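You operate a simulated robot arm through the tools that you are given. There is no shell and no other tool.

Carry out the task below with a simulated robot arm. There is one attempt and no reset: what you move stays moved.

JOB
Push the Groovy sign's loose stick home in the stick press.
Fine: sign in the press nest, press latch switch on hold for the push, then back on free; leave the rack's sticks and the Encore sign. Where these are worked on the way, their far stop is far enough and under half their travel is too little: press latch switch.
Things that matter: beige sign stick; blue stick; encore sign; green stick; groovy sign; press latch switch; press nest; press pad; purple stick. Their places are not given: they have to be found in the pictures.

Only the result counts: the job must be done as asked and must still hold three seconds after the hand-in. Knocking over, shifting, dropping, spilling or breaking anything else fails it.

ROBOT AND FRAMES
A 6-joint arm with a two-finger parallel gripper, fixed in place. Base frame: the origin is at the foot of the arm, x ahead of it, y to its left, z up; the work surface is at about z = 882. Readings come in mm, rad, newtons and seconds.
With the tool pointing down near the work surface it reaches from about 360 to 760 mm from the base axis. Its first joint turns from -1.152 to 1.152 rad. Payload 2.45 kg.
The tool frame sits at the grasp point between the pads (the TCP): z along the fingers, y along the line on which they close. The tips reach 24 mm beyond it. Largest opening 68 mm; finger width 17, thickness 10; the body of the gripper, 40 by 70 mm, starts 41 mm behind the TCP.
Orientation is told as [roll, pitch, yaw] about the base's x, y, z axes, in that order, counted from this pose: with the fingers straight down and closing along the base's y, the tool's x points along the base's -x, its y along +y and its z along -z.

CONTROLS
- The arm moves only by the tool jog_arm. Its argument "deltas" is a list of rows, each an object (a shift or turn left out is 0, a gripper value left out holds the last) with "slide": the shift along the base's x, y, z in m, a list of three; "rot": the turn, a rotation vector about the base's x, y, z in rad, a list of three. In form: [{"slide": [x, y, z], "rot": [ax, ay, az]}, ...]. A call has 1 to 20 rows; each row shifts and turns the commanded pose from where the row before left it. "gripper" is the finger opening in m, from 0 to 0.068, set as the call begins (left out, the last holds). Each row takes 0.2 s and may step no farther than 50 mm and 0.15 rad from the row before; otherwise, or with a gripper value out of range, the whole call is refused. Where a pose cannot be reached the arm comes as near as it can. A force on the tool above 40 N (or 10 N above the force at the start of the call, whichever is more), or a blocked arm, ends the call early, and 0.2 s more pass. The fingers move at their own pace (about 108 mm/s each) and stop on an object; they squeeze with about 33 N. The grip force told is the motor's: it shows also when the fingers shut on nothing. Time passes only in rows, and 0.2 s behind the last, so rows that do not move let the fingers close. It gives the time, the measured TCP pose, the force on the tool (base axes), the opening and the grip force at its end, in the units of the frame above (readings bear some noise), with the torque about the TCP (base axes, N m) and any sound that the robot's microphone picked up.
- Cameras (640 x 400 px; columns grow to the right, rows downward): "scene" is fixed at [173.5, 414.8, 1473.6]; the picture's right is [-0.71, -0.70, 0.00], its down [-0.34, 0.34, -0.88] and it looks along [0.62, -0.62, -0.48] (base axes); focal length 328 px, centre (320, 200). "wrist" rides on the gripper at [84, 11, -75] in the tool frame; the picture's right is [-0.13, 0.99, 0.00], its down [-0.60, -0.08, -0.79] and it looks along [-0.79, -0.10, 0.61] (tool axes); focal length 251 px, centre (320, 200).
- snapshot(camera): a new picture of that camera. No time passes.
- pixel_to_xyz(camera, pixels): there is no depth. For up to 12 entries [column, row, z] of the newest picture of that camera ("zoom" is the newest enlarged one), the place [x, y] in the base frame at which the ray of that pixel passes the height z, good to about 3 mm. No time passes.
- close_up(camera, box): a new picture of the part [left, top, right, bottom] of that camera's present view, enlarged. No time passes.
- job_done(): hands the job in; it is judged then, once.

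Leave the gripper open and the arm clear of the work at the hand-in unless told otherwise.

The tools are called as a command line: name --argument value ..., lists and objects as JSON in quotes. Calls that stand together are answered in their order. jog_arm: Moves the arm, as the interface text tells. Its arguments: {"type":"object","properties":{"deltas":{"type":"array","items":{"type":"object","properties":{"slide":{"type":"array","items":{"type":"number"}},"rot":{"type":"array","items":{"type":"number"}}}}},"gripper":{"type":"number"}},"required":["deltas"]} The other tools are called the same way: snapshot (camera) takes a picture; pixel_to_xyz (camera, pixels) gives the place at which the rays of pixels pass given heights; close_up (camera, box) takes an enlarged picture of a part of a camera's view; job_done () hands the job in.

At the start:

```text
time: 0.0
eef_pos: [402.8, -169.5, 1228.2]
tool_rot: [0.0, -0.001, -0.001]
force: [0.5, 1.1, 0.1]
moment: [0.0, -0.04, -0.04]
gripper_width: 67.8
gripper_force: 0.1
```

scene: 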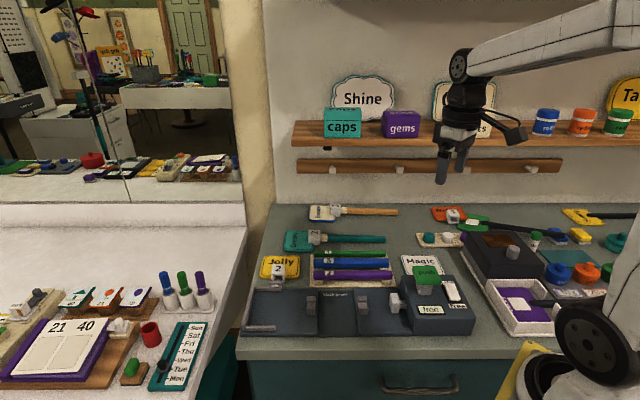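
wrist: 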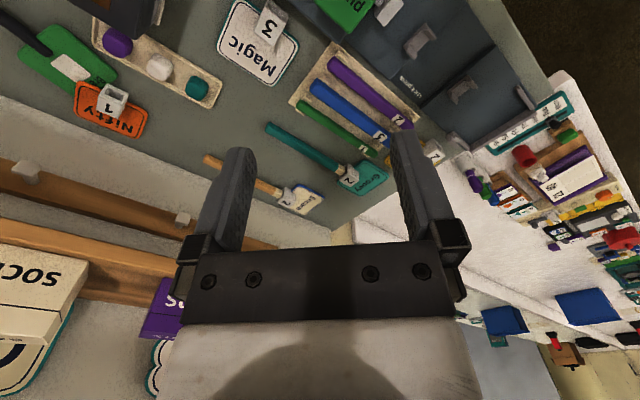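

I see the work bench with the rack of sticks, the press and the signs. I'll enlarge the press area and the sign area in the scene view first.

close_up --camera "scene" --box '[235, 260, 485, 360]'

close_up --camera "scene" --box '[250, 195, 450, 300]'

close_up --camera "wrist" --box '[180, 0, 540, 225]'

```text
2.56 times, centred on (360, 310) of scene
```

zoom: 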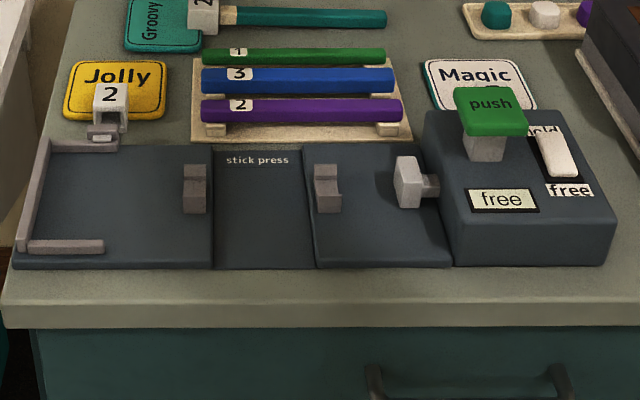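

```text
3.20 times, centred on (350, 248) of scene
```

zoom: 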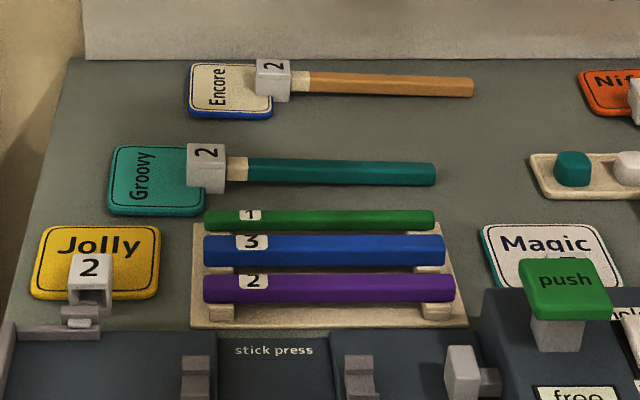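

```text
1.78 times, centred on (360, 112) of wrist
```

zoom: 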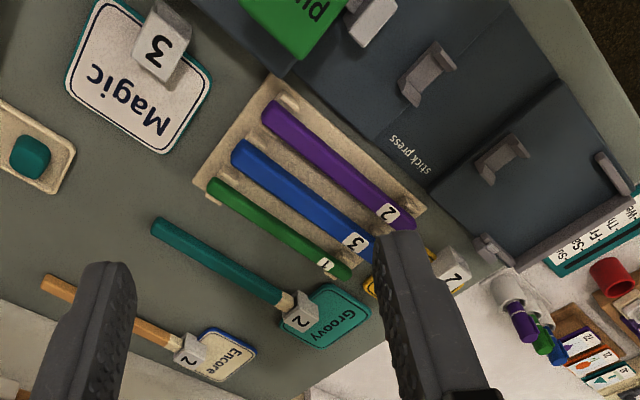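

The press is laid out left to right: a corner nest, two notched posts, the pad, then the "push" button and the hold/free switch. I'll measure points from the zoomed picture of the Groovy sign and from the press.

pixel_to_xyz --camera "scene" --pixels '[[287, 247, 890], [314, 238, 900], [318, 245, 890], [327, 238, 895], [386, 238, 895], [311, 283, 890], [370, 293, 915], [395, 300, 920], [425, 275, 960], [452, 290, 950], [250, 325, 890], [240, 357, 882]]'

close_up --camera "scene" --box '[380, 250, 490, 345]'

close_up --camera "scene" --box '[235, 280, 395, 350]'

```text
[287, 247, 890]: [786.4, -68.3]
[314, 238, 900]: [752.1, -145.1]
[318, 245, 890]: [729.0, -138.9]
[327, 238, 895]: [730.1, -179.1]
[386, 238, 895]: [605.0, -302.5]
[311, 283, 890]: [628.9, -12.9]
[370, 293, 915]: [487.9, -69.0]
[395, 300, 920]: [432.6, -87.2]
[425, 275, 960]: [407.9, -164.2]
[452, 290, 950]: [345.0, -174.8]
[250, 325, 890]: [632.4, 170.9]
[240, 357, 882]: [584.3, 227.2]
```

```text
4.21 times, centred on (435, 298) of scene
```

zoom: 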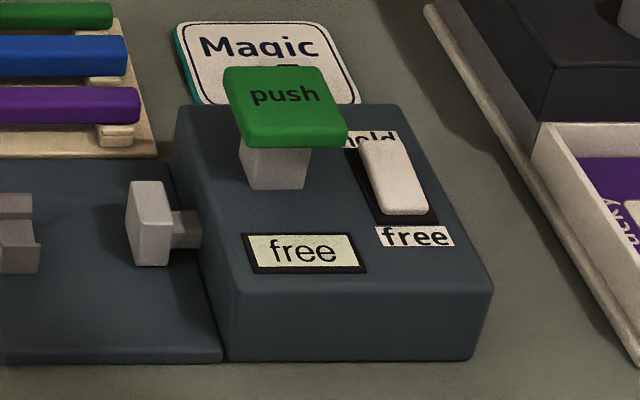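

```text
4.00 times, centred on (315, 315) of scene
```

zoom: 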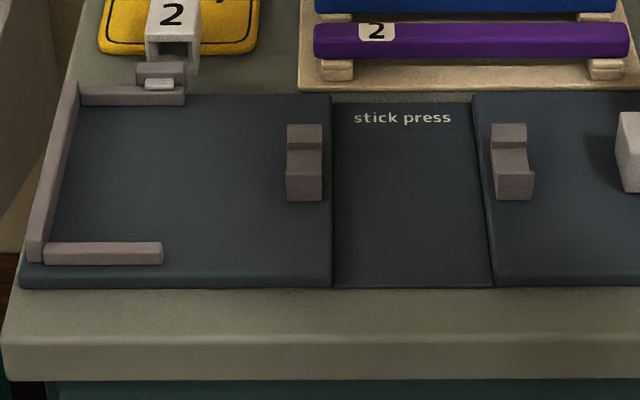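

The Groovy sign lies parallel to the press line, so it should only need a straight carry without turning. To get heights I need a second viewpoint, so I move the open gripper to about (400, 50, 1100), still high above everything, and look at the press from there.

jog_arm --deltas '[{"slide": [0, 0.044, -0.025]}, {"slide": [0, 0.044, -0.025]}, {"slide": [0, 0.044, -0.025]}, {"slide": [0, 0.044, -0.025]}, {"slide": [0, 0.044, -0.025]}, {"slide": [0, 0, 0]}]' --gripper 0.068

snapshot --camera "wrist"

```text
refused: row 1 steps farther than a row can; nothing moved
```

```text
taken
```

wrist: 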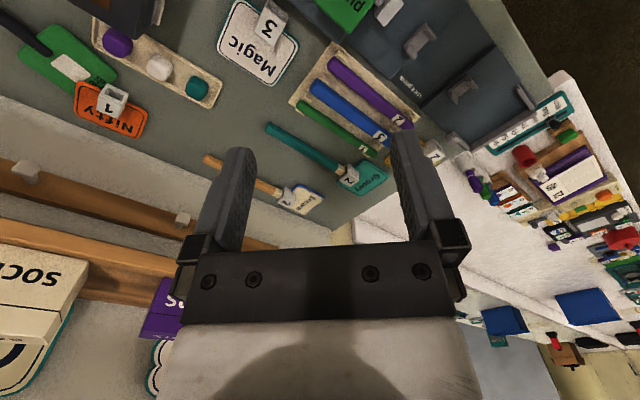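

The call was refused because a step of about 50.6 mm is over the limit, so nothing moved. I'll send the same move in smaller steps and then look again.

jog_arm --deltas '[{"slide": [0, 0.036, -0.021]}, {"slide": [0, 0.036, -0.021]}, {"slide": [0, 0.036, -0.021]}, {"slide": [0, 0.036, -0.021]}, {"slide": [0, 0.036, -0.021]}, {"slide": [0, 0.036, -0.021]}, {"slide": [0, 0, 0]}]' --gripper 0.068

snapshot --camera "wrist"

snapshot --camera "scene"

```text
time: 1.6
eef_pos: [399.9, 42.2, 1100.4]
tool_rot: [0.0, -0.001, 0.001]
force: [-0.7, -0.7, 0.6]
moment: [0.05, -0.01, -0.01]
gripper_width: 67.8
gripper_force: 0.1
```

```text
taken
```

wrist: 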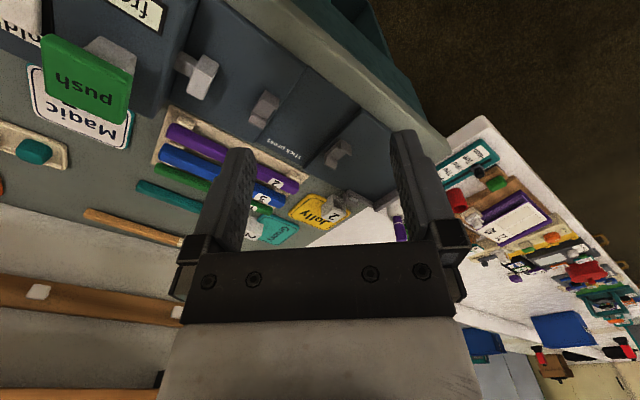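

```text
taken
```

scene: 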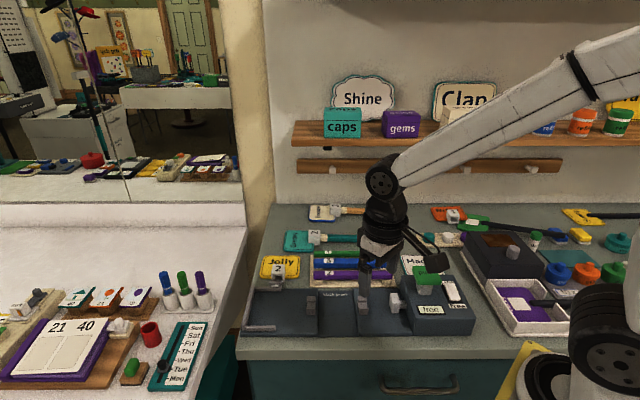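

From here I can see the press plate, posts, pad and button from the robot side. I'll enlarge these parts of the wrist view.

close_up --camera "wrist" --box '[0, 0, 240, 150]'

close_up --camera "wrist" --box '[160, 50, 400, 200]'

```text
2.67 times, centred on (120, 75) of wrist
```

zoom: 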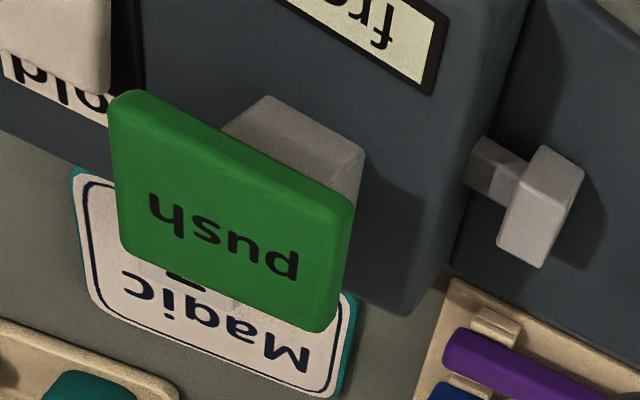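

```text
2.67 times, centred on (280, 125) of wrist
```

zoom: 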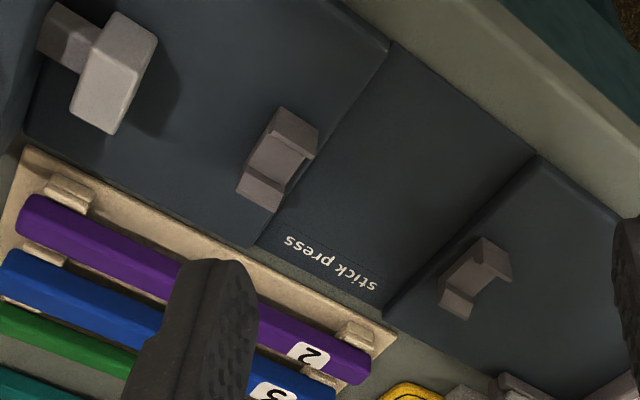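

I'll triangulate the "push" label and the pad by querying the same points in both cameras at several heights. In the scene, "push" is at (426.4, 272.8). In the wrist view it is at (83.3, 88.1).

pixel_to_xyz --camera "scene" --pixels '[[426.4, 272.8, 940], [426.4, 272.8, 970], [426.4, 272.8, 1000], [424.4, 306.3, 920], [424.4, 306.3, 950], [330.5, 295, 890], [330.5, 295, 885], [342, 298, 890]]'

pixel_to_xyz --camera "wrist" --pixels '[[83.3, 88.1, 940], [83.3, 88.1, 970], [83.3, 88.1, 1000], [141, 8, 920], [141, 8, 950], [284, 143.5, 890], [284, 143.5, 885], [300, 153, 890]]'

close_up --camera "scene" --box '[300, 265, 420, 340]'

```text
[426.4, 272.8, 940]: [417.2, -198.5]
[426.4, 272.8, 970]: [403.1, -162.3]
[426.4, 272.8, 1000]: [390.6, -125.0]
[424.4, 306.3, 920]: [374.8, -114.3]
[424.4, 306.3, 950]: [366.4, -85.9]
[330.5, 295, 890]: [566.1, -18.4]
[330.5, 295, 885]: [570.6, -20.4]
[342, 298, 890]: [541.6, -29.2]
```

```text
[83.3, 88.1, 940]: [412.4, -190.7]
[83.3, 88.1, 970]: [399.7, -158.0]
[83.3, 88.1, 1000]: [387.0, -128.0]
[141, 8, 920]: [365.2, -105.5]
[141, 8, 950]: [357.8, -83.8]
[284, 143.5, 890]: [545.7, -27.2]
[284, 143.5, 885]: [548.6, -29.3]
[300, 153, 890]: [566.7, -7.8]
```

```text
5.33 times, centred on (360, 302) of scene
```

zoom: 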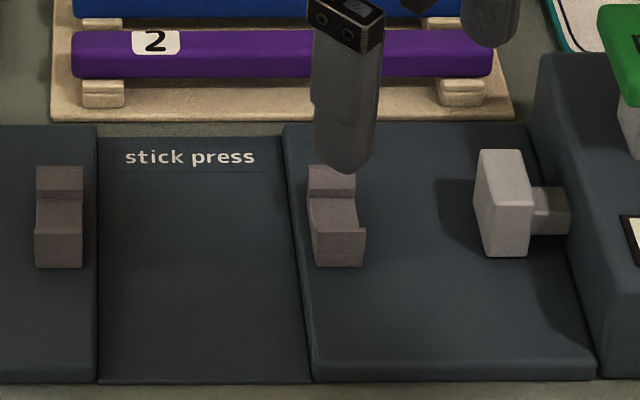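

These two views look nearly along the same line, so the heights come out poorly. I'll turn the tool +45° so it lines up with the press and move to about (497, -68, 1100). That puts the wrist camera above the pad and button, looking steeply down along the press.

jog_arm --deltas '[{"slide": [0.0162, -0.0184, 0], "rot": [0, 0, 0.131]}, {"slide": [0.0162, -0.0184, 0], "rot": [0, 0, 0.131]}, {"slide": [0.0162, -0.0184, 0], "rot": [0, 0, 0.131]}, {"slide": [0.0162, -0.0184, 0], "rot": [0, 0, 0.131]}, {"slide": [0.0162, -0.0184, 0], "rot": [0, 0, 0.131]}, {"slide": [0.0162, -0.0184, 0], "rot": [0, 0, 0.1304]}, {"slide": [0, 0, 0]}]'

snapshot --camera "wrist"

snapshot --camera "scene"

```text
time: 3.2
eef_pos: [500.2, -63.7, 1103.7]
tool_rot: [0.0, -0.002, 0.786]
force: [-0.1, -0.6, -0.5]
moment: [0.01, 0.0, -0.01]
gripper_width: 68.0
gripper_force: 0.1
```

```text
taken
```

wrist: 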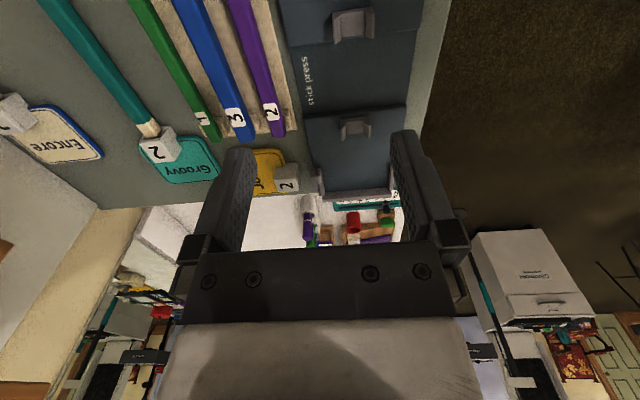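

```text
taken
```

scene: 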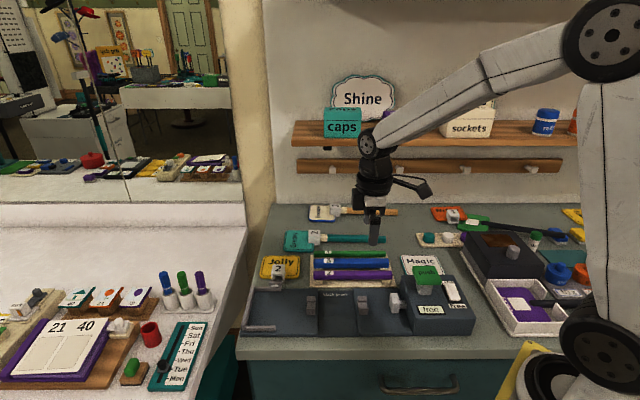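

This view lines up with the press, and the Groovy stick and ferrule are visible at the upper left. I'll enlarge the sign and the press posts.

close_up --camera "wrist" --box '[0, 60, 240, 210]'

close_up --camera "wrist" --box '[240, 0, 480, 150]'

close_up --camera "wrist" --box '[260, 110, 420, 210]'

pixel_to_xyz --camera "wrist" --pixels '[[47, 5, 885], [47, 5, 895], [148, 128, 885], [148, 128, 895], [158, 148, 900], [350, 25, 885], [350, 25, 910], [354, 128, 885], [354, 128, 910], [307, 82, 890]]'

```text
2.67 times, centred on (120, 135) of wrist
```

zoom: 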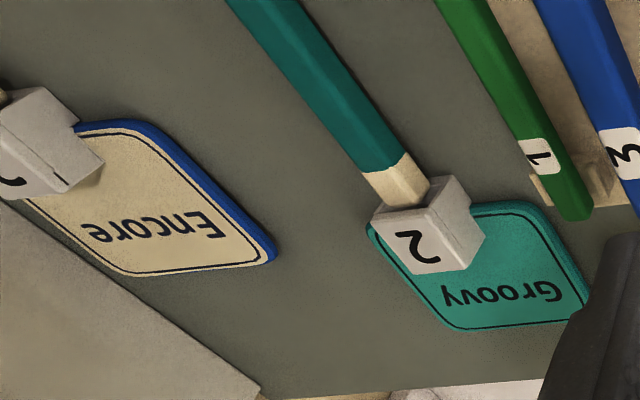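

```text
2.67 times, centred on (360, 75) of wrist
```

zoom: 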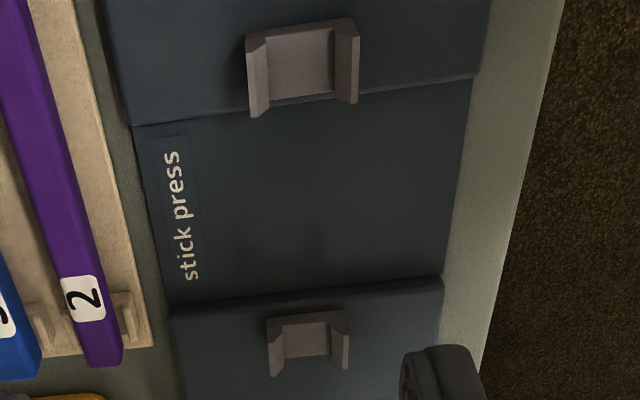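

```text
4.00 times, centred on (340, 160) of wrist
```

zoom: 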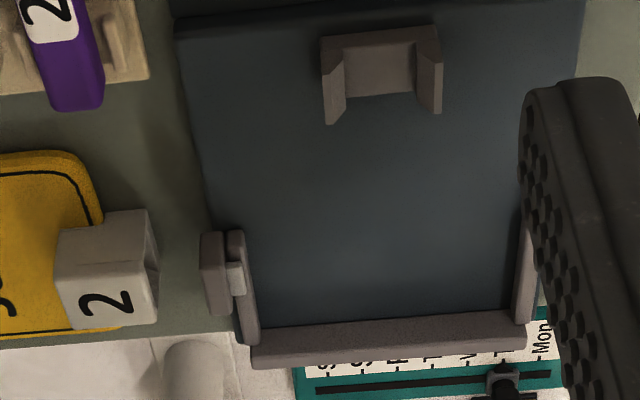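

```text
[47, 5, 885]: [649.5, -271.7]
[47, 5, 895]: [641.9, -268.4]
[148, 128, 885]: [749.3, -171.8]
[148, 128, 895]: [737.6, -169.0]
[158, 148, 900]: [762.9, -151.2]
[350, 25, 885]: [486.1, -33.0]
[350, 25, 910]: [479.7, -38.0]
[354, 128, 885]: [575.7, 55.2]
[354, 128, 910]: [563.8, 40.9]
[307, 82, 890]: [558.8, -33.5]
```

I'll triangulate the "stick press" text, the post tops, the sign's "2" ferrule and the start of the beige stub, using this steeper view together with the fixed scene view.

pixel_to_xyz --camera "wrist" --pixels '[[309.4, 80.6, 885], [309.4, 80.6, 895], [156, 152.5, 890], [156, 152.5, 920], [164, 144.5, 890], [164, 144.5, 920], [333.5, 17, 890], [333.5, 17, 920], [371, 14, 890], [371, 14, 920]]'

close_up --camera "scene" --box '[276, 215, 356, 265]'

close_up --camera "scene" --box '[300, 280, 412, 350]'

```text
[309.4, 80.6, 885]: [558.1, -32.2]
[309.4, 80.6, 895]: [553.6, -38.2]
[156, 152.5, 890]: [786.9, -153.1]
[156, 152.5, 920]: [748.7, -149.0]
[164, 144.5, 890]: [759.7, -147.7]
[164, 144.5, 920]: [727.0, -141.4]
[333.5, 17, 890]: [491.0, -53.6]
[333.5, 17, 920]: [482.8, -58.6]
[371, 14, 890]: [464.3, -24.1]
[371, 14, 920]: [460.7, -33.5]
```

```text
8.00 times, centred on (316, 240) of scene
```

zoom: 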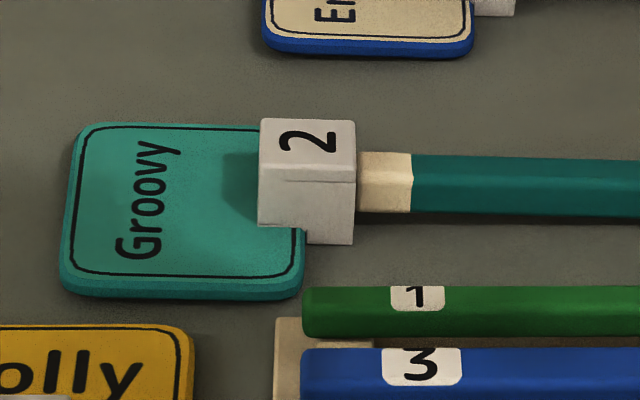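

```text
5.71 times, centred on (356, 315) of scene
```

zoom: 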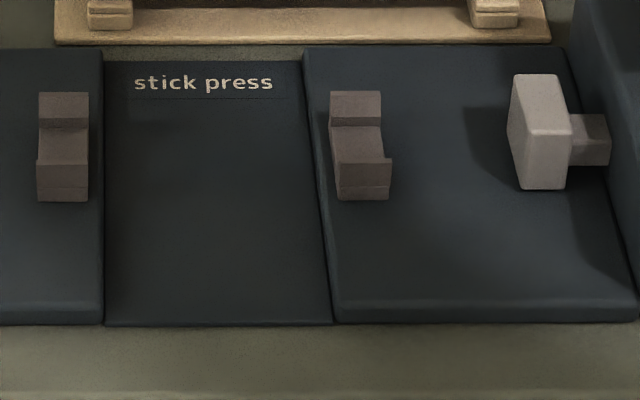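

Now the matching scene points: text middle (335.6, 293.9), and the ferrule's top face with its corners.

pixel_to_xyz --camera "scene" --pixels '[[335.6, 293.9, 885], [335.6, 293.9, 895], [308.4, 230.0, 910], [308.4, 230.0, 930], [308.6, 237.5, 910], [308.6, 237.5, 930], [320.2, 229.7, 910], [320.2, 229.7, 930], [320.4, 237.5, 910], [320.4, 237.5, 930], [314.6, 232.4, 910], [314.6, 232.4, 930]]'

pixel_to_xyz --camera "wrist" --pixels '[[153, 142.5, 910], [153, 142.5, 930], [139.5, 142.5, 910], [139.5, 142.5, 930], [167, 138.5, 910], [167, 138.5, 930], [155.3, 161.5, 910], [155.3, 161.5, 930], [178, 154, 910], [178, 154, 930], [156, 152.5, 910], [156, 152.5, 930]]'

close_up --camera "wrist" --box '[120, 110, 216, 170]'

```text
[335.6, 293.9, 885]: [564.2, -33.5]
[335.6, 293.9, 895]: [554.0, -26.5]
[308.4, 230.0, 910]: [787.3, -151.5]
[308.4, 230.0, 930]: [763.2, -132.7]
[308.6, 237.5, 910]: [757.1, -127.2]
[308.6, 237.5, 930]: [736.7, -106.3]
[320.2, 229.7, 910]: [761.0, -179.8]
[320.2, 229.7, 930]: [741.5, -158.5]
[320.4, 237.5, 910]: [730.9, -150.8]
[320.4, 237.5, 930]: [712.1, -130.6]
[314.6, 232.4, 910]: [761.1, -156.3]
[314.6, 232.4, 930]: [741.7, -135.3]
```

```text
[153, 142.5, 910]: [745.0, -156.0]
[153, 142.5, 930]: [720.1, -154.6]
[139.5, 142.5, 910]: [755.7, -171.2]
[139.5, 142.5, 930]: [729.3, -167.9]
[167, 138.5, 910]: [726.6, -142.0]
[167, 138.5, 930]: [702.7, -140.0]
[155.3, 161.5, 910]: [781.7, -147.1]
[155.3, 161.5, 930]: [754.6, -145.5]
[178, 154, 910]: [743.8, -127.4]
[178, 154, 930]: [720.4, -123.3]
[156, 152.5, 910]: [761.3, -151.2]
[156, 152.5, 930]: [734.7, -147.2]
```

```text
6.67 times, centred on (168, 140) of wrist
```

zoom: 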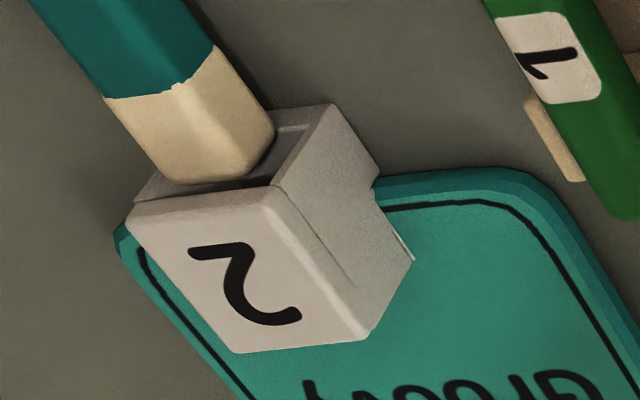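

The ferrule top comes out at about (756, -150, 914). That is near the reach limit and fairly close to the back wall, so I check where the wall meets the bench and where the shelf and rail sit before going there.

pixel_to_xyz --camera "scene" --pixels '[[300, 204, 882], [450, 204, 882], [300, 160, 1000], [300, 160, 1050], [300, 145, 1050], [300, 145, 1100], [300, 145, 1150], [284, 251, 890], [286, 231, 890], [314, 252, 890], [285, 241, 890]]'

close_up --camera "scene" --box '[270, 70, 590, 270]'

```text
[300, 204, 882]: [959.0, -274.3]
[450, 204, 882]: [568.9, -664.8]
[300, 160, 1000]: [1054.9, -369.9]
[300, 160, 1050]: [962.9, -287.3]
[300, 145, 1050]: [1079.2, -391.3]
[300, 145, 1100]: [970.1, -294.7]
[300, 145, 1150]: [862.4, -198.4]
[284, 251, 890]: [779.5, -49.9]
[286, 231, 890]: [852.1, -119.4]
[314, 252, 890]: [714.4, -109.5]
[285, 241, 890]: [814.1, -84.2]
```

```text
2.00 times, centred on (430, 170) of scene
```

zoom: 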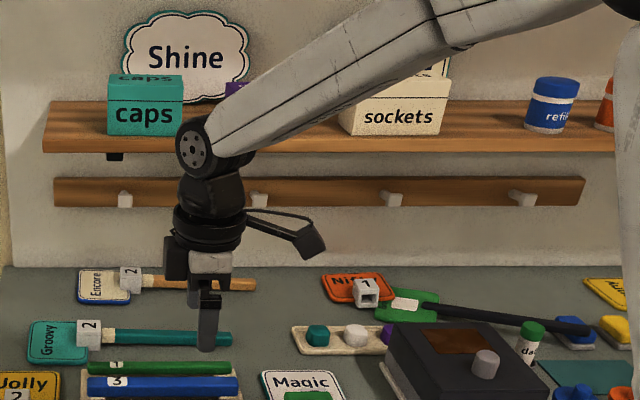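

The wall is exactly along x − y = 1233, so the bench and press run at exactly 45° to the base. The ferrule is about 230 mm in front of the wall, so there is room. Now I measure the nest walls, posts and pad from both views.

pixel_to_xyz --camera "scene" --pixels '[[255, 288.75, 890], [246.25, 325.75, 890], [267.5, 291.25, 890], [260, 325.75, 890], [317.8, 335, 890], [310, 310, 890], [306.9, 308, 905], [314, 305, 915], [369.5, 306, 905], [372, 310, 905], [394, 296, 925], [399.6, 303.5, 925]]'

pixel_to_xyz --camera "wrist" --pixels '[[324.5, 191.25, 890], [391.25, 187.5, 890], [322.5, 170, 890], [325, 190, 890], [388.5, 187, 890], [354, 135, 890], [354, 135, 910], [305, 116, 890], [410, 106, 890], [353, 36, 890], [353, 36, 910]]'

```text
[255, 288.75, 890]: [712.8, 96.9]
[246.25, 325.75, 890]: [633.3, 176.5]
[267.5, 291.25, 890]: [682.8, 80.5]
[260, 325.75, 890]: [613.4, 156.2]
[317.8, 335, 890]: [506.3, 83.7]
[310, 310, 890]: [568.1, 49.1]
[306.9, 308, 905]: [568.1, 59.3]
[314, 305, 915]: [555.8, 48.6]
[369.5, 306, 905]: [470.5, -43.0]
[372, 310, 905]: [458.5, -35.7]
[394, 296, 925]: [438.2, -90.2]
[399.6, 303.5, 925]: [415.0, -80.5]
```

```text
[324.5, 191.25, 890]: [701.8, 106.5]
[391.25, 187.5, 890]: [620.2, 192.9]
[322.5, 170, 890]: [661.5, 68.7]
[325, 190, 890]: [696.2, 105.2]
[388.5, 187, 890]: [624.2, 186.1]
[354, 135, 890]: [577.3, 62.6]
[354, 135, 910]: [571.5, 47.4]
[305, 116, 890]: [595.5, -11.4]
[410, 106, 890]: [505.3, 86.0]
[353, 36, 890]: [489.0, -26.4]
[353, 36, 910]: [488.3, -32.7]
```

The measurements agree. The nest spans a 104 mm wide channel centred on the stick line (press axis x − y ≈ 517), with its end wall about 56 mm further along from the sign's present position. Next I need the button and switch, so I back up to about (342, -181, 1100) to see the box steeply from above.

jog_arm --deltas '[{"slide": [-0.0316, -0.0234, 0]}, {"slide": [-0.0316, -0.0234, 0]}, {"slide": [-0.0316, -0.0234, 0]}, {"slide": [-0.0316, -0.0234, 0]}, {"slide": [-0.0316, -0.0234, 0]}, {"slide": [0, 0, 0]}]'

snapshot --camera "wrist"

close_up --camera "wrist" --box '[220, 0, 460, 150]'

```text
time: 4.6
eef_pos: [341.9, -182.2, 1106.4]
tool_rot: [0.0, -0.001, 0.787]
force: [0.5, 0.2, -0.1]
moment: [-0.03, 0.03, -0.01]
gripper_width: 68.0
gripper_force: 0.1
```

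```text
taken
```

wrist: 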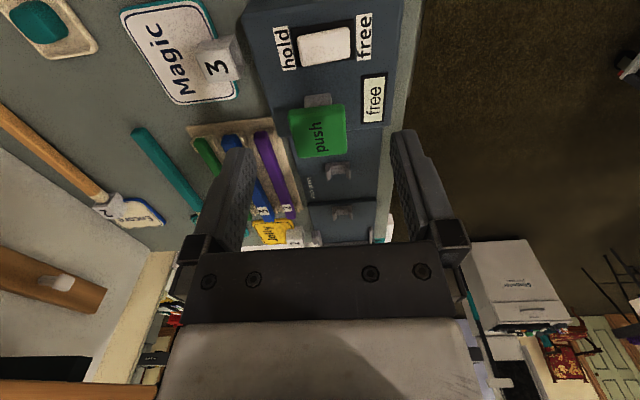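

```text
2.67 times, centred on (340, 75) of wrist
```

zoom: 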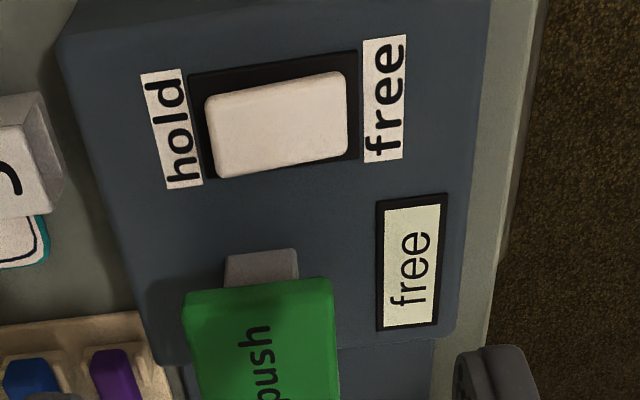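

The white rocker sits lengthwise between "hold" (left in this view) and "free" (right). In the scene view its hold end stands up, so it has to be pressed down on the hold end. I'll triangulate the rocker ends, the cap and the box top.

close_up --camera "wrist" --box '[260, 70, 420, 170]'

pixel_to_xyz --camera "wrist" --pixels '[[298.8, 50.6, 930], [298.8, 50.6, 950], [298.8, 50.6, 970], [350.1, 41.3, 930], [350.1, 41.3, 950], [318, 136, 950], [318, 136, 980], [318, 136, 1010], [284.5, 48, 930], [284.5, 48, 950], [374, 98, 930], [374, 98, 950]]'

pixel_to_xyz --camera "scene" --pixels '[[448.8, 283.7, 930], [448.8, 283.7, 950], [448.8, 283.7, 970], [455.2, 301.1, 930], [455.2, 301.1, 950], [426.4, 272.8, 950], [426.4, 272.8, 980], [426.4, 272.8, 1010], [446.5, 284, 930], [446.5, 284, 950], [430.5, 310, 930], [430.5, 310, 950]]'

```text
4.00 times, centred on (340, 120) of wrist
```

zoom: 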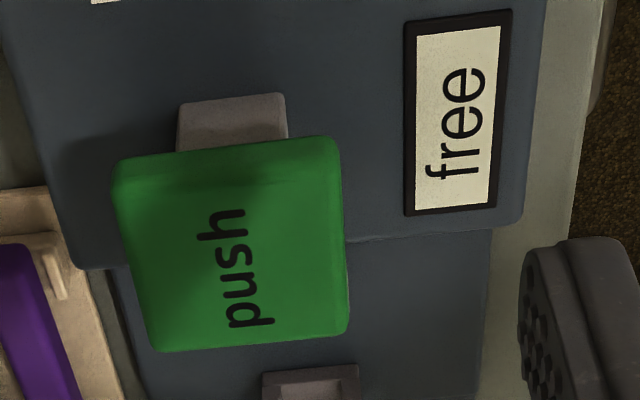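

```text
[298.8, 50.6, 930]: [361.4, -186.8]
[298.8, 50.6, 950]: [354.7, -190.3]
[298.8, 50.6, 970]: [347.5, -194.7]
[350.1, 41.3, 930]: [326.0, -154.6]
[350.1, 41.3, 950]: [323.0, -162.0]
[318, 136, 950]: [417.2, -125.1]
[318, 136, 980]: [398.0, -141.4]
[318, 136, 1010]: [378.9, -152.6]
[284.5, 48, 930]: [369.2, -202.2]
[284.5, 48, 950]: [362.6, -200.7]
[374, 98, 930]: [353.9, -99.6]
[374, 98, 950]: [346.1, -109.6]
```

```text
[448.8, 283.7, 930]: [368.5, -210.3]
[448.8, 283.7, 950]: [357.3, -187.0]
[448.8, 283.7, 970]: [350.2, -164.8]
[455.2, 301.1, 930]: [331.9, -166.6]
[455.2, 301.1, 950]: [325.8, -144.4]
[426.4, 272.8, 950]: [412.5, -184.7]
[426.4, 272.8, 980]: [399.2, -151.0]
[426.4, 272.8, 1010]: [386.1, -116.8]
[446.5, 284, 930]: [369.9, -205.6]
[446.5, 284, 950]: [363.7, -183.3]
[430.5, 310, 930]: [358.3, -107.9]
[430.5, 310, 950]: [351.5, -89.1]
```

The rocker's hold end is at about (357, -190, 947) and its free end at about (327, -158, 938). The cap centre is at about (395, -143, 987) and the box top at about z 935. Before going to the sign I check how close the Encore sign and the green rack stick are to the ferrule.

pixel_to_xyz --camera "scene" --pixels '[[321.6, 221.9, 888], [372, 223, 895], [320, 251, 905], [320, 251, 895], [360, 251, 905], [327, 238, 900], [386, 239.5, 900], [315, 242.5, 900], [315, 245.5, 900]]'

jog_arm --deltas '[{"slide": [0.045, 0.0034, 0]}, {"slide": [0.045, 0.0034, 0]}, {"slide": [0.045, 0.0034, 0]}, {"slide": [0.045, 0.0034, 0]}, {"slide": [0.045, 0.0034, 0]}, {"slide": [0.045, 0.0034, 0]}, {"slide": [0.045, 0.0034, 0]}, {"slide": [0.045, 0.0034, 0]}, {"slide": [0.04, 0.0034, 0]}, {"slide": [0, 0, -0.03]}, {"slide": [0, 0, -0.03]}, {"slide": [0, 0, 0]}]'

snapshot --camera "wrist"

snapshot --camera "scene"

```text
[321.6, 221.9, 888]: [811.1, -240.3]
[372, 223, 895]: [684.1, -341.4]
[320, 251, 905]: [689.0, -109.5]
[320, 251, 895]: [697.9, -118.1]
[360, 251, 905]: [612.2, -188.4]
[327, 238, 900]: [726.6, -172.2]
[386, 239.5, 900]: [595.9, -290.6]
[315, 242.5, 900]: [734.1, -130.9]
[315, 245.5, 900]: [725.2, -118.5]
```

```text
time: 7.2
eef_pos: [741.4, -149.5, 1042.9]
tool_rot: [0.0, 0.001, 0.785]
force: [0.4, -0.3, -0.1]
moment: [0.02, -0.03, -0.01]
gripper_width: 67.9
gripper_force: 0.1
```

```text
taken
```

wrist: 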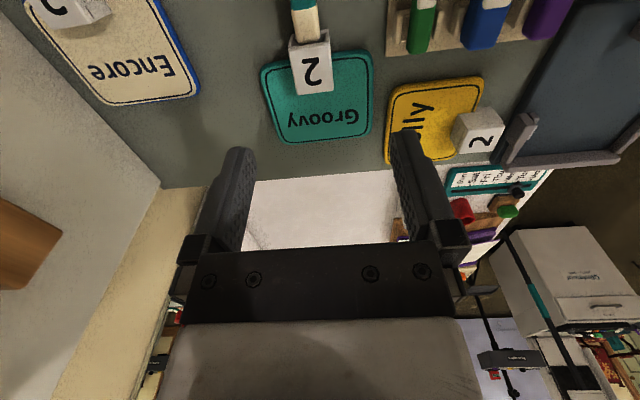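

```text
taken
```

scene: 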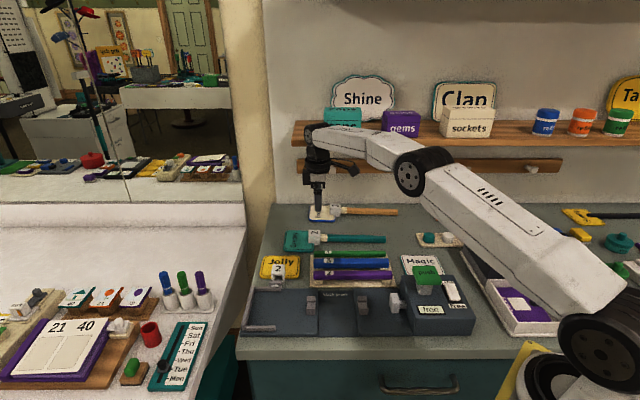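

The arm reaches (741, -150, 1043) fine, and the shelf is clear of it. The ferrule is at about (312, 62) in the wrist view. I'll enlarge it to measure accurately.

close_up --camera "wrist" --box '[240, 0, 400, 100]'

close_up --camera "wrist" --box '[250, 50, 410, 150]'

```text
4.00 times, centred on (320, 50) of wrist
```

zoom: 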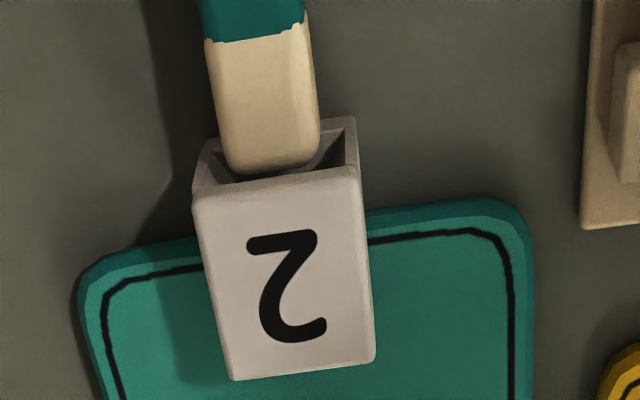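

```text
4.00 times, centred on (330, 100) of wrist
```

zoom: 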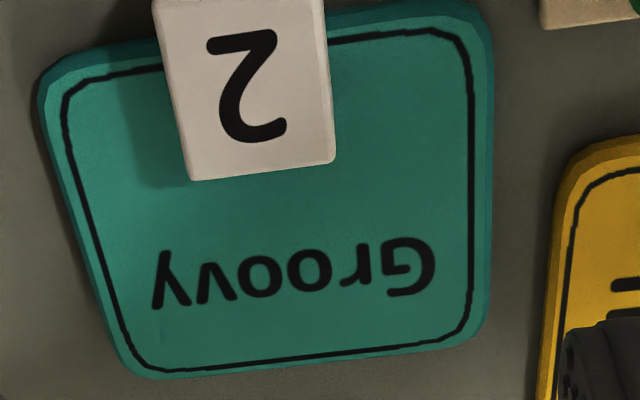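

The stick's beige end sits in the mouth of the ferrule's square socket. I'll take coordinates of the ferrule's top face and the head's corners from this view.

pixel_to_xyz --camera "wrist" --pixels '[[288.75, 47.5, 914], [330.5, 41.25, 914], [333.75, 90, 914], [298, 95, 914], [312.75, 68.5, 914], [312.75, 68.5, 924], [259.5, 71.25, 890], [372.5, 62.5, 890], [371.25, 132.5, 890], [283.75, 143.75, 890], [308, 20, 905], [303, 6, 905]]'

pixel_to_xyz --camera "scene" --pixels '[[308.4, 230.0, 914], [308.6, 237.5, 914], [320.2, 229.7, 914], [320.4, 237.5, 914], [314.6, 233.6, 914], [286, 231, 890], [284, 251, 890], [324.5, 236, 905]]'

```text
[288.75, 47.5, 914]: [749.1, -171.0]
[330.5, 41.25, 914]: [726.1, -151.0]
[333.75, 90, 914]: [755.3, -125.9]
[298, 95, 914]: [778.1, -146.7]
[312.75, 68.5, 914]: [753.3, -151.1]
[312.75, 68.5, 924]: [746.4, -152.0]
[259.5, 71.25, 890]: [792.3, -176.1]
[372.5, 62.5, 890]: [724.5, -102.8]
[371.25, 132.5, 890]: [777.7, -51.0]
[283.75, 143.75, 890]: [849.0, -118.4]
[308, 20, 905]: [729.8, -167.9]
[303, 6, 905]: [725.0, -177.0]
```

```text
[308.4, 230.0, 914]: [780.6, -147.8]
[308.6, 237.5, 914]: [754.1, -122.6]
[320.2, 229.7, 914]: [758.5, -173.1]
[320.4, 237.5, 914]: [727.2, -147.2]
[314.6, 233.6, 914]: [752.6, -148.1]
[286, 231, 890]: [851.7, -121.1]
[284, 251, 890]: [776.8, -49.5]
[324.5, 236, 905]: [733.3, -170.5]
```

Both views agree to about 2 mm. The ferrule spans x−y-depth 620–655 and is 35 mm wide, with its top at z = 914, centred near (754, -148). I'll descend open over its mouth-side part at (750.7, -151.0), stopping first at z ≈ 945 to check clearances.

jog_arm --deltas '[{"slide": [0.0093, -0.0015, -0.03]}, {"slide": [0, 0, -0.034]}, {"slide": [0, 0, -0.034]}, {"slide": [0, 0, 0]}]'

snapshot --camera "wrist"

close_up --camera "scene" --box '[270, 170, 390, 270]'

```text
time: 8.2
eef_pos: [751.6, -152.9, 944.2]
tool_rot: [-0.001, 0.002, 0.787]
force: [-1.0, -0.3, 0.9]
moment: [0.0, 0.02, -0.01]
gripper_width: 68.1
gripper_force: 0.1
```

```text
taken
```

wrist: 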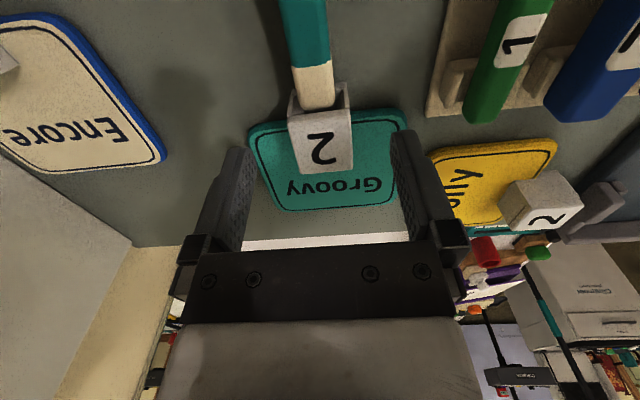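

```text
4.00 times, centred on (330, 220) of scene
```

zoom: 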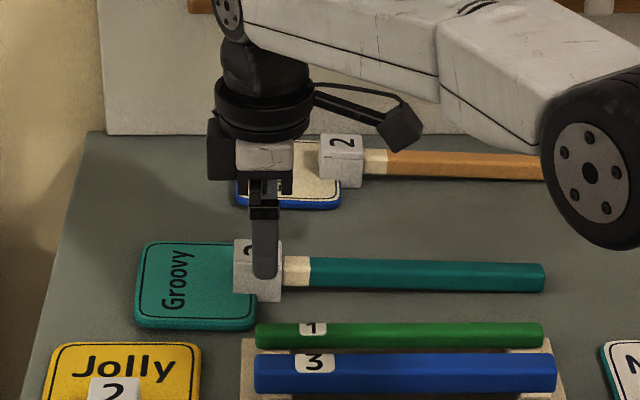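

The fingers straddle the ferrule: the near finger is just in front of it and the gap is even on both sides. I go down the last 30 mm and close.

jog_arm --deltas '[{"slide": [-0.001, 0.001, -0.015]}, {"slide": [0, 0, -0.015]}, {"slide": [0, 0, 0]}]'

jog_arm --deltas '[{"slide": [0, 0, 0]}, {"slide": [0, 0, 0]}, {"slide": [0, 0, 0]}]' --gripper 0.0

snapshot --camera "wrist"

```text
time: 9.0
eef_pos: [748.5, -152.0, 915.9]
tool_rot: [0.0, 0.0, 0.787]
force: [0.2, 0.4, 0.1]
moment: [0.02, -0.04, -0.01]
gripper_width: 68.0
gripper_force: 0.1
```

```text
time: 9.8
eef_pos: [749.0, -151.3, 915.5]
tool_rot: [-0.001, 0.001, 0.786]
force: [-0.1, 0.2, -0.2]
moment: [0.0, 0.0, 0.01]
gripper_width: 31.5
gripper_force: 32.7
```

```text
taken
```

wrist: 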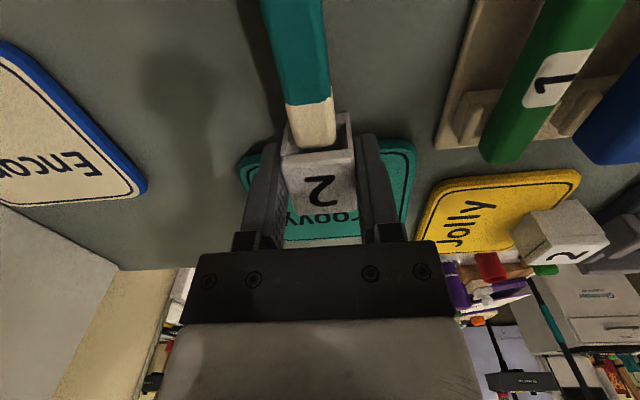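

The ferrule is gripped at a width of 31.5 mm. I lift it 15 mm to see whether the loose stick comes along.

jog_arm --deltas '[{"slide": [0, 0, 0.005]}, {"slide": [0, 0, 0.005]}, {"slide": [0, 0, 0.005]}, {"slide": [0, 0, 0]}]'

snapshot --camera "wrist"

close_up --camera "scene" --box '[270, 200, 400, 280]'

```text
time: 10.8
eef_pos: [747.5, -150.9, 930.6]
tool_rot: [0.001, 0.0, 0.784]
force: [0.1, -0.3, -1.0]
moment: [0.04, -0.02, 0.0]
gripper_width: 31.5
gripper_force: 32.3
```

```text
taken
```

wrist: 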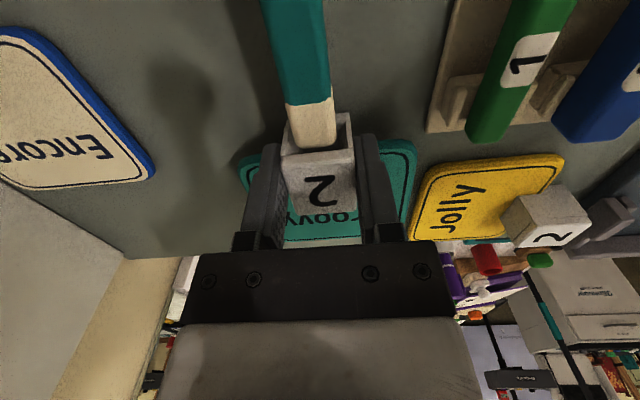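

```text
4.92 times, centred on (335, 240) of scene
```

zoom: 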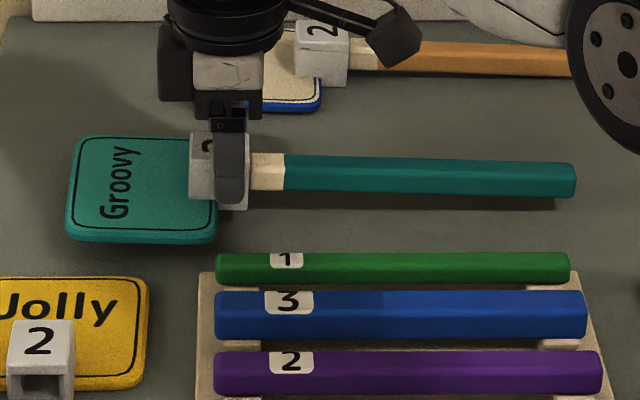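

The sign and stick lift together and stay level, with the shadow gap visible along the whole stick. I raise it to about z 1010 and carry it gently over to above the nest (shift −153.8, +230.2 mm).

jog_arm --deltas '[{"slide": [0, 0, 0.015]}, {"slide": [0, 0, 0.02]}, {"slide": [0, 0, 0.02]}, {"slide": [0, 0, 0.02]}, {"slide": [0, 0, 0.005]}]'

jog_arm --deltas '[{"slide": [-0.0064, 0.0096, 0]}, {"slide": [-0.01282, 0.01918, 0]}, {"slide": [-0.01282, 0.01918, 0]}, {"slide": [-0.01282, 0.01918, 0]}, {"slide": [-0.01282, 0.01918, 0]}, {"slide": [-0.01282, 0.01918, 0]}, {"slide": [-0.01282, 0.01918, 0]}, {"slide": [-0.01282, 0.01918, 0]}, {"slide": [-0.01282, 0.01918, 0]}, {"slide": [-0.01282, 0.01918, 0]}, {"slide": [-0.01282, 0.01918, 0]}, {"slide": [-0.01282, 0.01918, 0]}, {"slide": [-0.0064, 0.0096, 0]}, {"slide": [0, 0, 0]}]'

snapshot --camera "wrist"

snapshot --camera "scene"

```text
time: 12.0
eef_pos: [749.2, -151.7, 1009.2]
tool_rot: [-0.002, 0.0, 0.784]
force: [-0.2, 0.1, -0.8]
moment: [0.01, -0.02, -0.03]
gripper_width: 31.9
gripper_force: 32.9
```

```text
time: 15.0
eef_pos: [596.4, 78.9, 1012.7]
tool_rot: [-0.001, -0.001, 0.785]
force: [-0.2, 0.1, -0.6]
moment: [0.01, -0.03, -0.01]
gripper_width: 31.4
gripper_force: 32.5
```

```text
taken
```

wrist: 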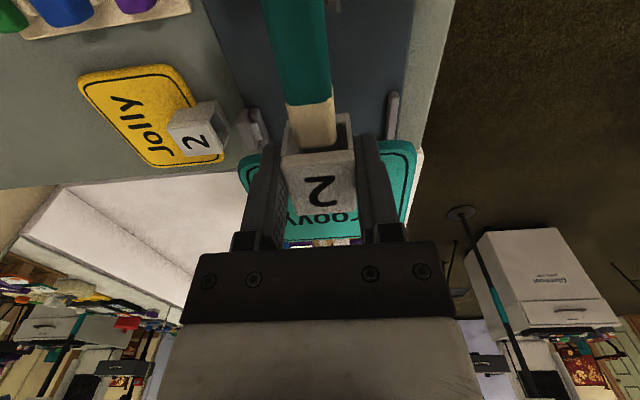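

```text
taken
```

scene: 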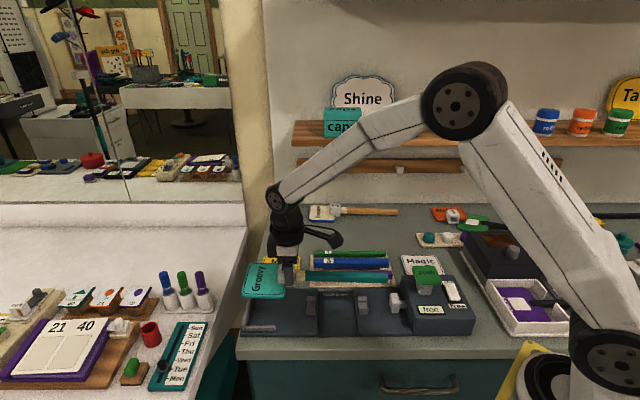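

The sign is hovering above the nest. I'll enlarge both views to compare the head's edges with the nest walls.

close_up --camera "wrist" --box '[220, 80, 440, 218]'

close_up --camera "scene" --box '[230, 250, 410, 350]'

pixel_to_xyz --camera "wrist" --pixels '[[385, 140, 890], [385, 140, 900], [393, 95, 900], [255, 112, 900], [265, 145, 900]]'

```text
2.90 times, centred on (330, 149) of wrist
```

zoom: 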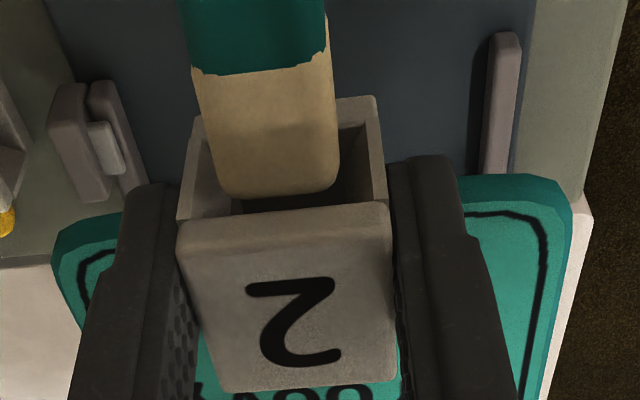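

```text
3.56 times, centred on (320, 300) of scene
```

zoom: 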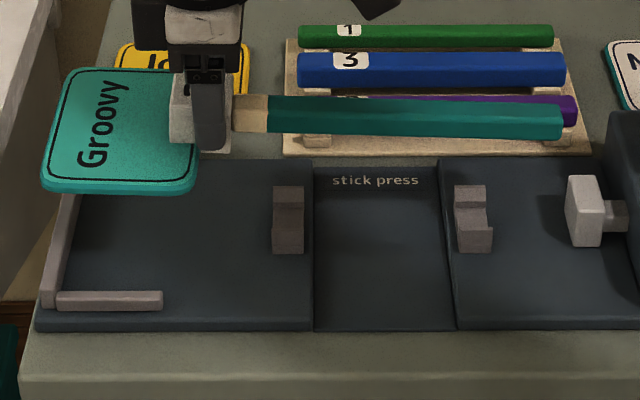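

```text
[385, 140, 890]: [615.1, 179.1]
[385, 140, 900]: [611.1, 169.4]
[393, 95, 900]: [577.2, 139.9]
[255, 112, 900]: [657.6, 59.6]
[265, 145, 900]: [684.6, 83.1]
```

I query the inner edges of both side walls and the head's side edges (head top at about z 986 now).

pixel_to_xyz --camera "wrist" --pixels '[[386.9, 138.7, 900], [389.3, 93.8, 900], [270.7, 143.8, 900], [261, 107.6, 900], [417, 153, 985], [407.5, 210, 985], [238.5, 164, 985], [248.5, 209, 985], [239.5, 172, 985]]'

close_up --camera "wrist" --box '[220, 90, 300, 140]'

close_up --camera "wrist" --box '[360, 90, 440, 140]'

close_up --camera "wrist" --box '[220, 130, 440, 268]'

```text
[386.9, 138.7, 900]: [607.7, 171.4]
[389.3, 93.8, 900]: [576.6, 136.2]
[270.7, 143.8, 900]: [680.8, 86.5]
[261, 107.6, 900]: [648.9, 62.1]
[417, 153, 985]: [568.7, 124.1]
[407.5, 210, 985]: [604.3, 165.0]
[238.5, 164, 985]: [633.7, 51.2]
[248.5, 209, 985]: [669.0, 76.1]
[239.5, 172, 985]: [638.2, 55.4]
```

```text
8.00 times, centred on (260, 115) of wrist
```

zoom: 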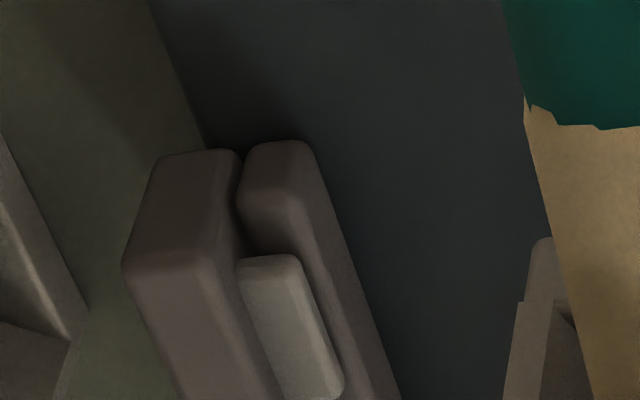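

```text
8.00 times, centred on (400, 115) of wrist
```

zoom: 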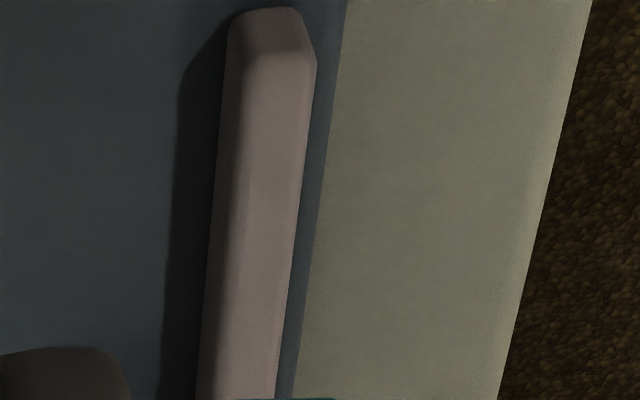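

```text
2.90 times, centred on (330, 199) of wrist
```

zoom: 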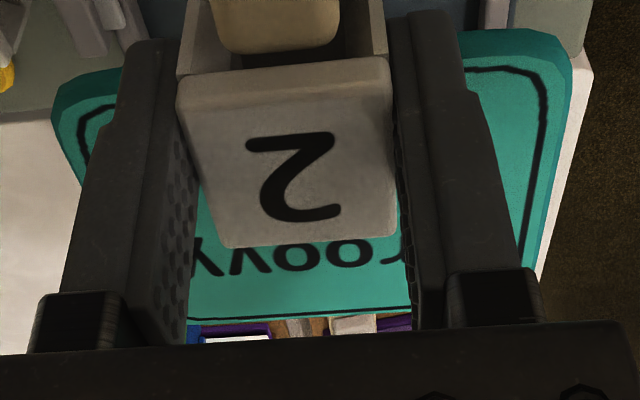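

Plate level is about z 891, the side walls span about 309–420 in depth, and the post notches centre on 366–367. The sign's centre line is already at about 365–366. I lower it to z ≈ 952, where the head bottom is about 28 mm above the plate, and check again.

jog_arm --deltas '[{"slide": [0, 0, -0.015]}, {"slide": [0, 0, -0.015]}, {"slide": [0, 0, -0.015]}, {"slide": [0, 0, -0.015]}, {"slide": [0, 0, 0]}]'

close_up --camera "wrist" --box '[210, 60, 450, 210]'

close_up --camera "scene" --box '[235, 260, 415, 350]'

```text
time: 16.2
eef_pos: [594.6, 77.7, 950.0]
tool_rot: [0.001, -0.001, 0.785]
force: [0.2, 1.3, -1.1]
moment: [0.05, 0.0, 0.02]
gripper_width: 31.5
gripper_force: 32.4
```

```text
2.67 times, centred on (330, 135) of wrist
```

zoom: 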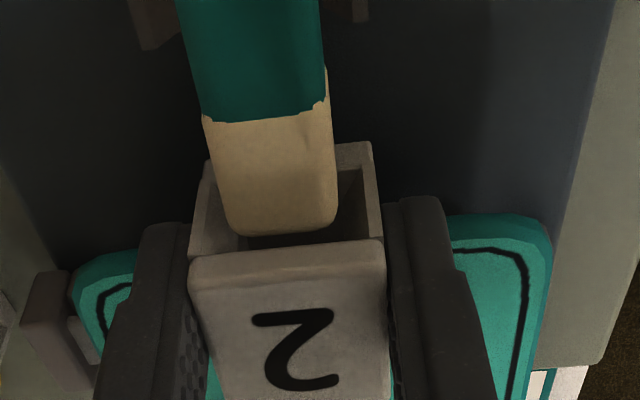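

```text
3.56 times, centred on (325, 305) of scene
```

zoom: 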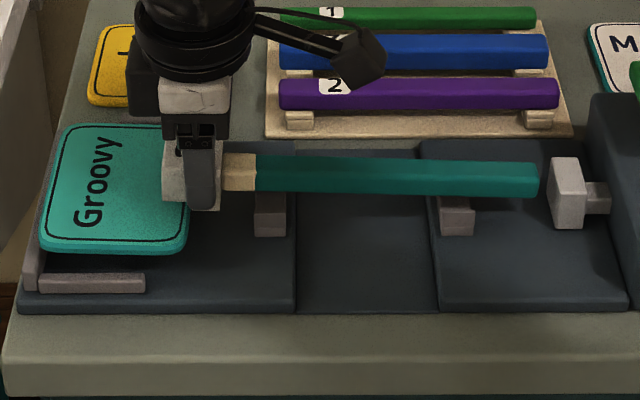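

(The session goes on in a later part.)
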